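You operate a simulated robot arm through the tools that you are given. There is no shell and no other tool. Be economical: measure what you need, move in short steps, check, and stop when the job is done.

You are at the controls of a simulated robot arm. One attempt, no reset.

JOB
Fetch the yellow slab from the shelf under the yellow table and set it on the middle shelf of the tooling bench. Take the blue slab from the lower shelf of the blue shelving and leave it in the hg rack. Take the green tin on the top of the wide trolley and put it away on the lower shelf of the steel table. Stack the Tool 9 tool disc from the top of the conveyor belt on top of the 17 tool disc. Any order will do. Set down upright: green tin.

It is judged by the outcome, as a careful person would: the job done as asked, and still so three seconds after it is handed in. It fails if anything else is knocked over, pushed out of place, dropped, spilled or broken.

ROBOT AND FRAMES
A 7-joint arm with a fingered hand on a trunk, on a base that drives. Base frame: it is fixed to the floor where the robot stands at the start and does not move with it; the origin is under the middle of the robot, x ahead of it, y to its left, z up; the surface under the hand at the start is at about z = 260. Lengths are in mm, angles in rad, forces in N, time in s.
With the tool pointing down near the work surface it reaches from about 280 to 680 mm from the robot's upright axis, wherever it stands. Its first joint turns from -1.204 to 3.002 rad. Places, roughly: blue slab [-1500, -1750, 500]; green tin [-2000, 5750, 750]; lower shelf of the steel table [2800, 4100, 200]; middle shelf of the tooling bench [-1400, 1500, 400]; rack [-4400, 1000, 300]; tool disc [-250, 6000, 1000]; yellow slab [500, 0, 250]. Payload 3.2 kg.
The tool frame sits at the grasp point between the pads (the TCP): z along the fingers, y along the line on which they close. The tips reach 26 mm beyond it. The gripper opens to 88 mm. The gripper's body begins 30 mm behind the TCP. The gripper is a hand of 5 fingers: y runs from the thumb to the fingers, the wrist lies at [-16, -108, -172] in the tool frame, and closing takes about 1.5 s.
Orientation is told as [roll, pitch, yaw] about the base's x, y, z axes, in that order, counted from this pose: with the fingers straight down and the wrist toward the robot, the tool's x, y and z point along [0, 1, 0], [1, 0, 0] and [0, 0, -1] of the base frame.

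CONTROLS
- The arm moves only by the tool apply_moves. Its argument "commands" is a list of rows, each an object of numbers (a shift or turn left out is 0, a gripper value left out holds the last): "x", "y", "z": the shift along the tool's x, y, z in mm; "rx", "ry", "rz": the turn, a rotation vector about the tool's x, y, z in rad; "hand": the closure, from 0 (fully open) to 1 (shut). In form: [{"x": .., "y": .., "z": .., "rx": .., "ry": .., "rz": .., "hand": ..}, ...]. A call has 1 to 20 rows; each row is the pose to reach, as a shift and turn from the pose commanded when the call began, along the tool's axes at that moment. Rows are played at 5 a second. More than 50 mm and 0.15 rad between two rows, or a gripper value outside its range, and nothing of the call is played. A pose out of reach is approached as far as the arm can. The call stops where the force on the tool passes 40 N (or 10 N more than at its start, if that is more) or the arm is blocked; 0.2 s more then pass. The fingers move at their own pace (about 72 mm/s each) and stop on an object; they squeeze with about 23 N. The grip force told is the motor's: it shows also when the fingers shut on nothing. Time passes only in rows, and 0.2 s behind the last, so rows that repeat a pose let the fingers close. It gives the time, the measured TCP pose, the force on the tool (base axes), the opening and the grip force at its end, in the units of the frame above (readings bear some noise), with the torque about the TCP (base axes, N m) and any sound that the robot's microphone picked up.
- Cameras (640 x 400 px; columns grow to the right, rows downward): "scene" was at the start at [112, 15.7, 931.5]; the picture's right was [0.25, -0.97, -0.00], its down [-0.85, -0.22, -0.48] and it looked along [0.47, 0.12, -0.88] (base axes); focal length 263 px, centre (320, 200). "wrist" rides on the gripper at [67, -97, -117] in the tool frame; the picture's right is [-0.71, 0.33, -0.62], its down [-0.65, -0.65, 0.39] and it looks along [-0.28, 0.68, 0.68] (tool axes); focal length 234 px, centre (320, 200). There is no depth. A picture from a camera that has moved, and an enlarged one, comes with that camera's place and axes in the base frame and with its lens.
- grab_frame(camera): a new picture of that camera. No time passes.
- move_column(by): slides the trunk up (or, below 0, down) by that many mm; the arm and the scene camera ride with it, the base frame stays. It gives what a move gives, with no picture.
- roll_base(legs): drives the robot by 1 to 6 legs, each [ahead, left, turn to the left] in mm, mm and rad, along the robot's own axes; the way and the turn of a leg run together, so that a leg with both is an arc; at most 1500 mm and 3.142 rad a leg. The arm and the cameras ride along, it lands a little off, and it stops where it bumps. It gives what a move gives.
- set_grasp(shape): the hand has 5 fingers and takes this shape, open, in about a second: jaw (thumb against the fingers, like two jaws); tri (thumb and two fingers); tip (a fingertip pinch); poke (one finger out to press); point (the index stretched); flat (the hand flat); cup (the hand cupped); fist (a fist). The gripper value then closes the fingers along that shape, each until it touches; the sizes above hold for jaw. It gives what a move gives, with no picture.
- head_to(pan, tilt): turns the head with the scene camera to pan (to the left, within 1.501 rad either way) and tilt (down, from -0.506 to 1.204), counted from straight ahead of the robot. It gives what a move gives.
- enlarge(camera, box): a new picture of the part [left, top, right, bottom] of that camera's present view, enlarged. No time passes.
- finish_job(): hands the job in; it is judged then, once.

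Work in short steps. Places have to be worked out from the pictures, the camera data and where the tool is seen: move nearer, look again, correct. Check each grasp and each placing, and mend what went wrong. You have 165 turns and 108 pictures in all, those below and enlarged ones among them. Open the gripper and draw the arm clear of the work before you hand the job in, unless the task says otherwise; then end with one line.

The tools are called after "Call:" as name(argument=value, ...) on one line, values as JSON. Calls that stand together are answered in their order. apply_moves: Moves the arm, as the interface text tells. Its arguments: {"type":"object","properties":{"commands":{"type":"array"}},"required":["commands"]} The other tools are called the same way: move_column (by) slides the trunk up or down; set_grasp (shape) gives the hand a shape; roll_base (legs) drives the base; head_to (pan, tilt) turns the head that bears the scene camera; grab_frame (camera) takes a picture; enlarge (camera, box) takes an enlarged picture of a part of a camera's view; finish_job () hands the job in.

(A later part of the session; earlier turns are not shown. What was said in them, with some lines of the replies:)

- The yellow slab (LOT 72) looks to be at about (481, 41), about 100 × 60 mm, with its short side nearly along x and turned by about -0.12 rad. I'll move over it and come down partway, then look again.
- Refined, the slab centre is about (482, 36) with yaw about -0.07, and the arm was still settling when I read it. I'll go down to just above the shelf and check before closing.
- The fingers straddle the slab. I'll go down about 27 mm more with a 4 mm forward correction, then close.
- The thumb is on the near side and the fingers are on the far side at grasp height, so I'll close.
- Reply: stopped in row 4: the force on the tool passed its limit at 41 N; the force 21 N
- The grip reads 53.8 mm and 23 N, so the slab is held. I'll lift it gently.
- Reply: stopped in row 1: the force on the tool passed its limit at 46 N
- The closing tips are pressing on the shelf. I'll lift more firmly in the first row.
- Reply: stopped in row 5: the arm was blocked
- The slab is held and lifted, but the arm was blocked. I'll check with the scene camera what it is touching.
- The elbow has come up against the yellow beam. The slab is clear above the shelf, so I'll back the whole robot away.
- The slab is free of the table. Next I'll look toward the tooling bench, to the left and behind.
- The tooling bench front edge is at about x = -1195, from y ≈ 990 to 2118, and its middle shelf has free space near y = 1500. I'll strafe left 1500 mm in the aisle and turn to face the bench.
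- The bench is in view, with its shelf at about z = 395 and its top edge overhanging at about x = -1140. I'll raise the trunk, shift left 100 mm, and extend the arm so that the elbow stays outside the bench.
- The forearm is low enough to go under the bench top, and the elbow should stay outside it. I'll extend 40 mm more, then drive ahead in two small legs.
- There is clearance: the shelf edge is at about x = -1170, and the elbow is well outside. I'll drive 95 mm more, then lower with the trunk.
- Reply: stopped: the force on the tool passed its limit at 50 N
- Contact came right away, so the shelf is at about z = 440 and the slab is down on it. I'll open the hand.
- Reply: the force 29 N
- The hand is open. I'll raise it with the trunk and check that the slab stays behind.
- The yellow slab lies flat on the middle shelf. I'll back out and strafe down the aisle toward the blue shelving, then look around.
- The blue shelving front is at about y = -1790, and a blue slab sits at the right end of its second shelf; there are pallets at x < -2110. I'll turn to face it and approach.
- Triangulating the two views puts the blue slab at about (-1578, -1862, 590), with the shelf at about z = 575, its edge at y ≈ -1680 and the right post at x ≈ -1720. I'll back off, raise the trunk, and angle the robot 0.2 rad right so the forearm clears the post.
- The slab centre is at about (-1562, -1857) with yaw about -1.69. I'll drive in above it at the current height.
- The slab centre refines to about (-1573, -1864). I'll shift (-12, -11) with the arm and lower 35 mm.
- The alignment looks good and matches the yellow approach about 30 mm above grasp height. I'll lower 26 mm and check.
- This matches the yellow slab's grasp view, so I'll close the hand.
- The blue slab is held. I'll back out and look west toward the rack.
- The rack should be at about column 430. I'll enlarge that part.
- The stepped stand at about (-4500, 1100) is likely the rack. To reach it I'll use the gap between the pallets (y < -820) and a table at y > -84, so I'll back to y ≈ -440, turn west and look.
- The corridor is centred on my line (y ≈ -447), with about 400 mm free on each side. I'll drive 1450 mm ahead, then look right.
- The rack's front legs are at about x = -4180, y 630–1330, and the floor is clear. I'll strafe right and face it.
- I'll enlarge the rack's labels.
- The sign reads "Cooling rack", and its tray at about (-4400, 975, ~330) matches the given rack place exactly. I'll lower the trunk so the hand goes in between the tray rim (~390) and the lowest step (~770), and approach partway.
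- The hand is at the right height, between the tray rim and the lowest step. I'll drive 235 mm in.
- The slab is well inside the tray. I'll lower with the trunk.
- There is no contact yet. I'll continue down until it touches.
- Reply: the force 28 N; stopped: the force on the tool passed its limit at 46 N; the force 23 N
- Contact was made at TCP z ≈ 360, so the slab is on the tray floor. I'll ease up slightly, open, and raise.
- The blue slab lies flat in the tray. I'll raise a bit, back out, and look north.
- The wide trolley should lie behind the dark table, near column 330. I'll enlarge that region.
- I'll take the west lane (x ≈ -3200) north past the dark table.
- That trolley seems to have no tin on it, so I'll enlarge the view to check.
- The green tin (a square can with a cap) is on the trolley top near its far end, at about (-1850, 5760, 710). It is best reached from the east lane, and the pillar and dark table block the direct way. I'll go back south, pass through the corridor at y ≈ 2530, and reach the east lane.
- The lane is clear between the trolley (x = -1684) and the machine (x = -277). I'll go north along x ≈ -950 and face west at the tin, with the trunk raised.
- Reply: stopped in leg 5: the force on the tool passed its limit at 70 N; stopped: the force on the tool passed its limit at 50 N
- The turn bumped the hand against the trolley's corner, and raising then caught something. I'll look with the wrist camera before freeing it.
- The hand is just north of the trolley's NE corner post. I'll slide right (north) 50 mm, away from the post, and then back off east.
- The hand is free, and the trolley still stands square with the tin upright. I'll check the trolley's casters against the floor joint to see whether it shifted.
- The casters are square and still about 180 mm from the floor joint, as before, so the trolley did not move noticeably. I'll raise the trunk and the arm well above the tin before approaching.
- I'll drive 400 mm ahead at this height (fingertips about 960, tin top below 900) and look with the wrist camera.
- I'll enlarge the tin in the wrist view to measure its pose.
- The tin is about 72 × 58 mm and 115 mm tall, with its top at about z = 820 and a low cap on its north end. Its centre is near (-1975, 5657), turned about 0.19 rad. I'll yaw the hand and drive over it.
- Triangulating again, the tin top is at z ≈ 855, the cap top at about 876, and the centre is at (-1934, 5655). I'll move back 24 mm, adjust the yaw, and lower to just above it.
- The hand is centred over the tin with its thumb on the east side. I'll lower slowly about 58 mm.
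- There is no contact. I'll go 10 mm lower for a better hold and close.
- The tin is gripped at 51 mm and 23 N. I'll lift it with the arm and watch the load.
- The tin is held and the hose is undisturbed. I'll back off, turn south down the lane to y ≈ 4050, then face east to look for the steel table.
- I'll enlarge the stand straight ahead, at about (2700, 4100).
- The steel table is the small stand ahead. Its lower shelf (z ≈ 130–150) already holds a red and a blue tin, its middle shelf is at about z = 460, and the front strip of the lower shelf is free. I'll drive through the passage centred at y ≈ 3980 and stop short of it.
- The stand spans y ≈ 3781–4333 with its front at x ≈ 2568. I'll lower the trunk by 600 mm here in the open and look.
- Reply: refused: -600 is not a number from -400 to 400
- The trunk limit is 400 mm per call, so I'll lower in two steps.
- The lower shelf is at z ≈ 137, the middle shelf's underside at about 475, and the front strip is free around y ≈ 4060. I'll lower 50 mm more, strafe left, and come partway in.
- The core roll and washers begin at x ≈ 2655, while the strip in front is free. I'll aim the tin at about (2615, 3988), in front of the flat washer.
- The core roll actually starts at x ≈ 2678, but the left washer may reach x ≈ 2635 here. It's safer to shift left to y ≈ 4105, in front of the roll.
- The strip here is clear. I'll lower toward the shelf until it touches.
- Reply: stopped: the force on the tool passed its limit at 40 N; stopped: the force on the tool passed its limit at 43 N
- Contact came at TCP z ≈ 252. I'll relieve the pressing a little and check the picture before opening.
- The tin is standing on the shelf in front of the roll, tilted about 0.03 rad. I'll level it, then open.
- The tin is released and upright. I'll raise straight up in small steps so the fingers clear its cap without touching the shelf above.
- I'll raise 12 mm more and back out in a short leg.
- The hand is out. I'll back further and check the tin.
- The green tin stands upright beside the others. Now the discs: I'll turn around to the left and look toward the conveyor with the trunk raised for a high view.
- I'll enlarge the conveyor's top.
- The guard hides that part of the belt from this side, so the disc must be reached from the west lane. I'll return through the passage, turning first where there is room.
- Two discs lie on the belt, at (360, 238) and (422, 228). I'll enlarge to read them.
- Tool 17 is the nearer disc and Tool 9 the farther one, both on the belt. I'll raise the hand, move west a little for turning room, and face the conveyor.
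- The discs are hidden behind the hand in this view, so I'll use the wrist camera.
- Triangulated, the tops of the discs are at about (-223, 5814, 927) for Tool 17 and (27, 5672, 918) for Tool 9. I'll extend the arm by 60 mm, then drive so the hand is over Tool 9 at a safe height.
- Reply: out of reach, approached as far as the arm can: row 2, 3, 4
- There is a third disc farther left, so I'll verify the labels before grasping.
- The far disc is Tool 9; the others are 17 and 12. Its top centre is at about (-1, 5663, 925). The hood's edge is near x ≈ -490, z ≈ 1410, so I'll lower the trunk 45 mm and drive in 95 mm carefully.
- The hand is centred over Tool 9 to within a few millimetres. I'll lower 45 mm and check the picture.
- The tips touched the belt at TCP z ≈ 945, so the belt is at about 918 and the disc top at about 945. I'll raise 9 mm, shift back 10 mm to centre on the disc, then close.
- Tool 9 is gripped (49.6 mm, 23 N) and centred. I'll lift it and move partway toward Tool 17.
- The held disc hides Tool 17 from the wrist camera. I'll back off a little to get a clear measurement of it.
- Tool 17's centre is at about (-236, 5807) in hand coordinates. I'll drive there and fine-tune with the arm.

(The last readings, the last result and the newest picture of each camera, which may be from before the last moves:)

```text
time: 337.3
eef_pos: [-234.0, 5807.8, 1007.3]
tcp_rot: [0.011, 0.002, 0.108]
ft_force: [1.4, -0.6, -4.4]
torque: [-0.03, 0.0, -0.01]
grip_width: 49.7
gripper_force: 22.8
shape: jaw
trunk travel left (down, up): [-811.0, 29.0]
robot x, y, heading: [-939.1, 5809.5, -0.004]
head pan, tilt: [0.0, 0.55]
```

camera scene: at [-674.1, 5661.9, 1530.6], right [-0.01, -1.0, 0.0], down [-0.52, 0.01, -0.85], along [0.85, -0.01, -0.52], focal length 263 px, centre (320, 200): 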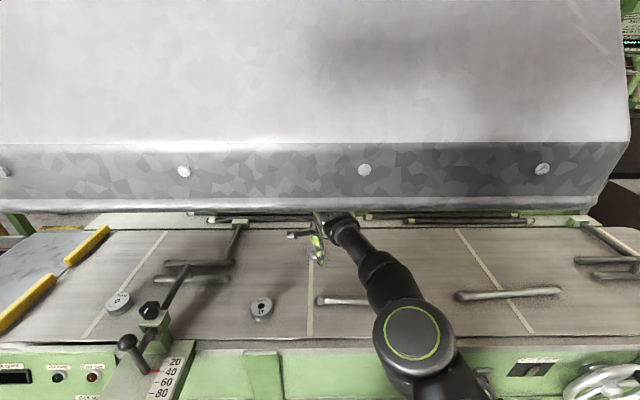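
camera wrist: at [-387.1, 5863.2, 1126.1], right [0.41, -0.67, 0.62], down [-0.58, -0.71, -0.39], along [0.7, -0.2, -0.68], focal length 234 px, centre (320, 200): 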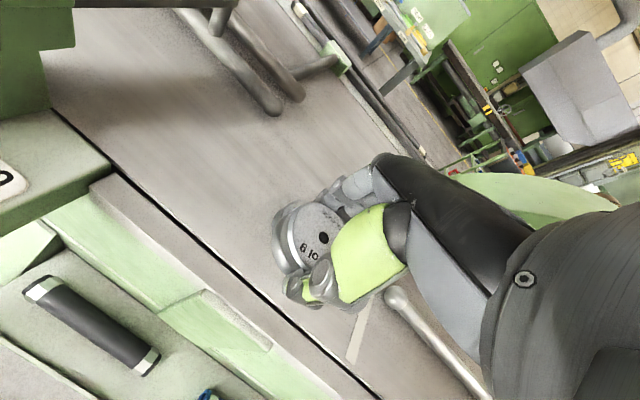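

I'm within 2 mm. I'll shift back 2 mm, lower 24 mm, and check the alignment from the scene camera.

Call:
apply_moves(commands=[{"y": -2, "hand": 1}, {"y": -2, "hand": 1}])

Call:
move_column(by=-24)

Call:
enlarge(camera="scene", box=[270, 220, 366, 280])

Call:
enlarge(camera="wrist", box=[240, 170, 368, 310])

```text
time: 337.9
eef_pos: [-237.2, 5807.4, 1006.9]
tcp_rot: [0.01, 0.003, 0.108]
ft_force: [-0.8, 0.3, -3.6]
torque: [0.03, -0.04, 0.01]
grip_width: 49.5
gripper_force: 22.8
shape: jaw
trunk travel left (down, up): [-811.0, 29.0]
robot x, y, heading: [-937.6, 5807.8, -0.004]
head pan, tilt: [0.0, 0.55]
```

```text
time: 338.6
eef_pos: [-236.8, 5806.9, 984.3]
tcp_rot: [0.01, 0.001, 0.108]
ft_force: [-0.4, 0.9, -3.7]
torque: [0.01, -0.06, 0.01]
grip_width: 49.5
gripper_force: 22.7
shape: jaw
trunk travel left (down, up): [-787.0, 53.0]
robot x, y, heading: [-937.8, 5808.8, -0.004]
head pan, tilt: [0.0, 0.55]
```

```text
6.67 times, centred on (318, 250) of scene
camera zoom: at [-797.6, 5806.3, 1484.4], right [-0.01, -1.0, 0.0], down [-0.52, 0.0, -0.85], along [0.85, -0.01, -0.52], focal length 1751 px, centre (333, -133)
```

zoom: 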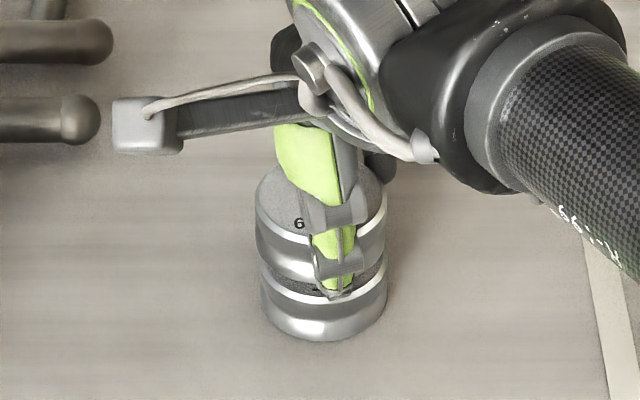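

```text
2.86 times, centred on (304, 240) of wrist
camera zoom: at [-341.1, 5861.2, 1101.9], right [0.41, -0.67, 0.62], down [-0.58, -0.71, -0.39], along [0.7, -0.2, -0.68], focal length 669 px, centre (366, 86)
```

zoom: 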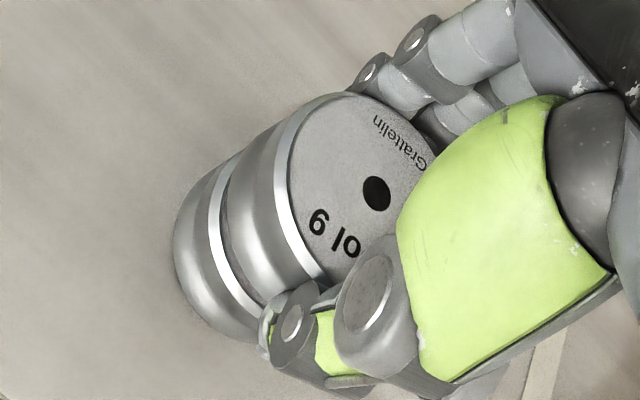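

The alignment is excellent. I'll lower in small steps to contact.

Call:
move_column(by=-5)

Call:
move_column(by=-4)

```text
time: 339.1
eef_pos: [-238.4, 5806.9, 978.2]
tcp_rot: [0.012, 0.002, 0.108]
ft_force: [-0.4, 0.0, -2.9]
torque: [-0.01, 0.0, -0.03]
grip_width: 49.8
gripper_force: 23.3
shape: jaw
trunk travel left (down, up): [-782.0, 58.0]
robot x, y, heading: [-934.7, 5806.9, -0.005]
head pan, tilt: [0.0, 0.55]
```

```text
time: 339.7
eef_pos: [-236.7, 5806.8, 975.1]
tcp_rot: [0.01, 0.002, 0.11]
ft_force: [0.1, -0.5, -2.8]
torque: [-0.02, 0.03, -0.02]
grip_width: 49.6
gripper_force: 22.5
shape: jaw
trunk travel left (down, up): [-778.0, 62.0]
robot x, y, heading: [-938.1, 5807.4, -0.003]
head pan, tilt: [0.0, 0.55]
```

Call:
move_column(by=-3)

Call:
move_column(by=-3)

```text
time: 340.2
eef_pos: [-236.6, 5806.5, 974.4]
tcp_rot: [0.012, -0.003, 0.107]
ft_force: [1.8, 1.0, 4.3]
torque: [-0.06, 0.18, -0.05]
grip_width: 49.7
gripper_force: 22.7
shape: jaw
trunk travel left (down, up): [-775.0, 65.0]
robot x, y, heading: [-937.0, 5805.0, -0.005]
head pan, tilt: [0.0, 0.55]
```

```text
time: 340.7
eef_pos: [-238.4, 5807.1, 973.5]
tcp_rot: [0.013, -0.009, 0.107]
ft_force: [3.0, 0.9, 17.3]
torque: [-0.02, 0.12, -0.03]
grip_width: 50.3
gripper_force: 23.2
shape: jaw
trunk travel left (down, up): [-772.0, 68.0]
robot x, y, heading: [-940.6, 5807.5, -0.006]
head pan, tilt: [0.0, 0.55]
```

The disc is in contact at TCP z ≈ 974. I'll relieve 2 mm and open gently.

Call:
move_column(by=2)

Call:
apply_moves(commands=[{"hand": 0.9}, {"hand": 0.8}, {"hand": 0.7}, {"hand": 0.6}, {"hand": 0.45}, {"hand": 0.3}, {"hand": 0.15}, {"hand": 0}, {"hand": 0}, {"hand": 0}])

Call:
enlarge(camera="wrist", box=[240, 170, 368, 310])

```text
time: 341.2
eef_pos: [-239.0, 5807.1, 974.0]
tcp_rot: [0.01, -0.004, 0.107]
ft_force: [5.0, 1.0, 16.5]
torque: [0.0, 0.04, -0.03]
grip_width: 50.4
gripper_force: 22.9
shape: jaw
trunk travel left (down, up): [-774.0, 66.0]
robot x, y, heading: [-934.7, 5808.3, -0.004]
head pan, tilt: [0.0, 0.55]
```

```text
time: 343.4
eef_pos: [-238.1, 5807.5, 971.3]
tcp_rot: [0.01, 0.001, 0.107]
ft_force: [-0.4, 0.5, 0.3]
torque: [-0.02, 0.01, -0.03]
grip_width: 87.9
gripper_force: 0.0
shape: jaw
trunk travel left (down, up): [-774.0, 66.0]
robot x, y, heading: [-935.4, 5809.6, -0.003]
head pan, tilt: [0.0, 0.55]
```

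```text
2.86 times, centred on (304, 240) of wrist
camera zoom: at [-341.9, 5861.2, 1089.4], right [0.41, -0.67, 0.62], down [-0.58, -0.71, -0.4], along [0.7, -0.2, -0.68], focal length 669 px, centre (366, 86)
```

zoom: 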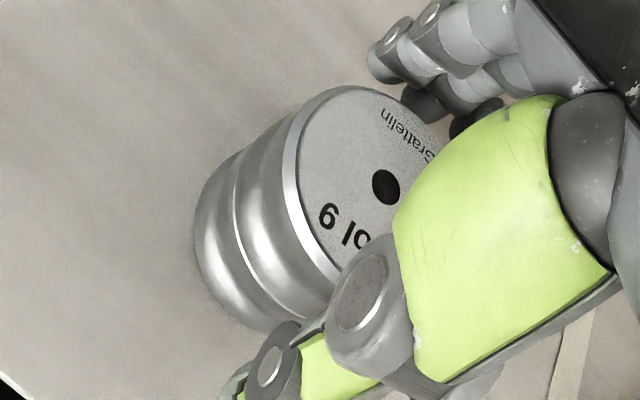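

The discs are stacked and the fingers are clear of them. I'll raise the hand straight up, back the arm out, and take a final look.

Call:
move_column(by=64)

Call:
apply_moves(commands=[{"z": -20}, {"z": -40}, {"z": -40}])

Call:
roll_base(legs=[[-270, 0, 0]])

Call:
grab_frame(camera="scene")

Call:
grab_frame(camera="wrist")

```text
time: 344.5
eef_pos: [-237.6, 5807.4, 1035.3]
tcp_rot: [0.01, 0.0, 0.108]
ft_force: [-0.3, -0.2, 0.4]
torque: [0.01, -0.04, -0.01]
grip_width: 87.6
gripper_force: 0.1
shape: jaw
trunk travel left (down, up): [-838.0, 2.0]
robot x, y, heading: [-936.1, 5805.8, -0.008]
head pan, tilt: [0.0, 0.55]
```

```text
time: 345.3
eef_pos: [-237.4, 5806.8, 1075.5]
tcp_rot: [0.01, 0.001, 0.109]
ft_force: [0.5, 0.3, -0.4]
torque: [0.01, 0.0, 0.04]
grip_width: 88.0
gripper_force: 0.1
shape: jaw
trunk travel left (down, up): [-838.0, 2.0]
robot x, y, heading: [-937.8, 5809.2, -0.007]
head pan, tilt: [0.0, 0.55]
```

```text
time: 347.2
eef_pos: [-512.4, 5809.5, 1075.1]
tcp_rot: [0.011, 0.002, 0.108]
ft_force: [0.7, 0.5, 0.5]
torque: [0.02, 0.02, -0.03]
grip_width: 87.9
gripper_force: 0.0
shape: jaw
trunk travel left (down, up): [-838.0, 2.0]
robot x, y, heading: [-1212.3, 5808.6, -0.005]
head pan, tilt: [0.0, 0.55]
```

```text
6 pictures are left
camera scene: at [-1073.4, 5807.8, 1535.5], right [0.0, -1.0, 0.0], down [-0.52, 0.0, -0.85], along [0.85, 0.0, -0.52], focal length 263 px, centre (320, 200)
```

scene: 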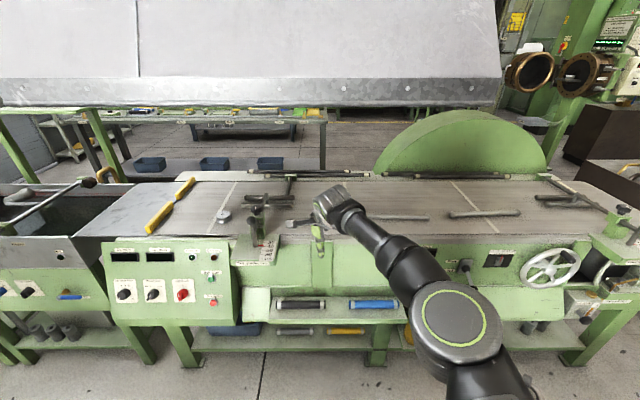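

```text
5 pictures are left
camera wrist: at [-617.2, 5863.4, 1193.1], right [0.41, -0.67, 0.62], down [-0.58, -0.71, -0.4], along [0.71, -0.19, -0.68], focal length 234 px, centre (320, 200)
```

wrist: 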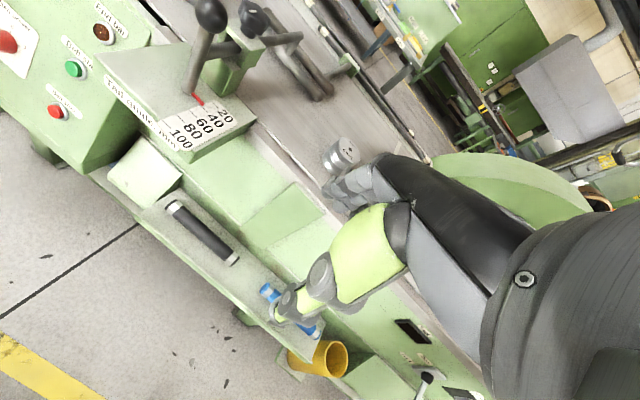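

The wrist view shows the stack standing on the belt. All four parts are placed, the hand is open and the arm is clear, so I'll hand the job in.

Call:
finish_job()

```text
The job is handed in.
```

All four items are where you asked, with two doubts: whether the blue slab's rack is the one you meant, and whether a bump shifted the wide trolley. The yellow slab is on the tooling bench's middle shelf, the blue slab is in the rack's tray, the green tin is upright on the steel table's lower shelf, and Tool 9 is on top of Tool 17. I saw no "hg" label: the rack at that spot is signed "Cooling rack", and I used its bottom tray because it matched the place given. While turning I bumped the hand into the wide trolley's corner and caught its top; it looked square and unmoved across its width, but a shift of up to about 3 cm along its length can't be ruled out.
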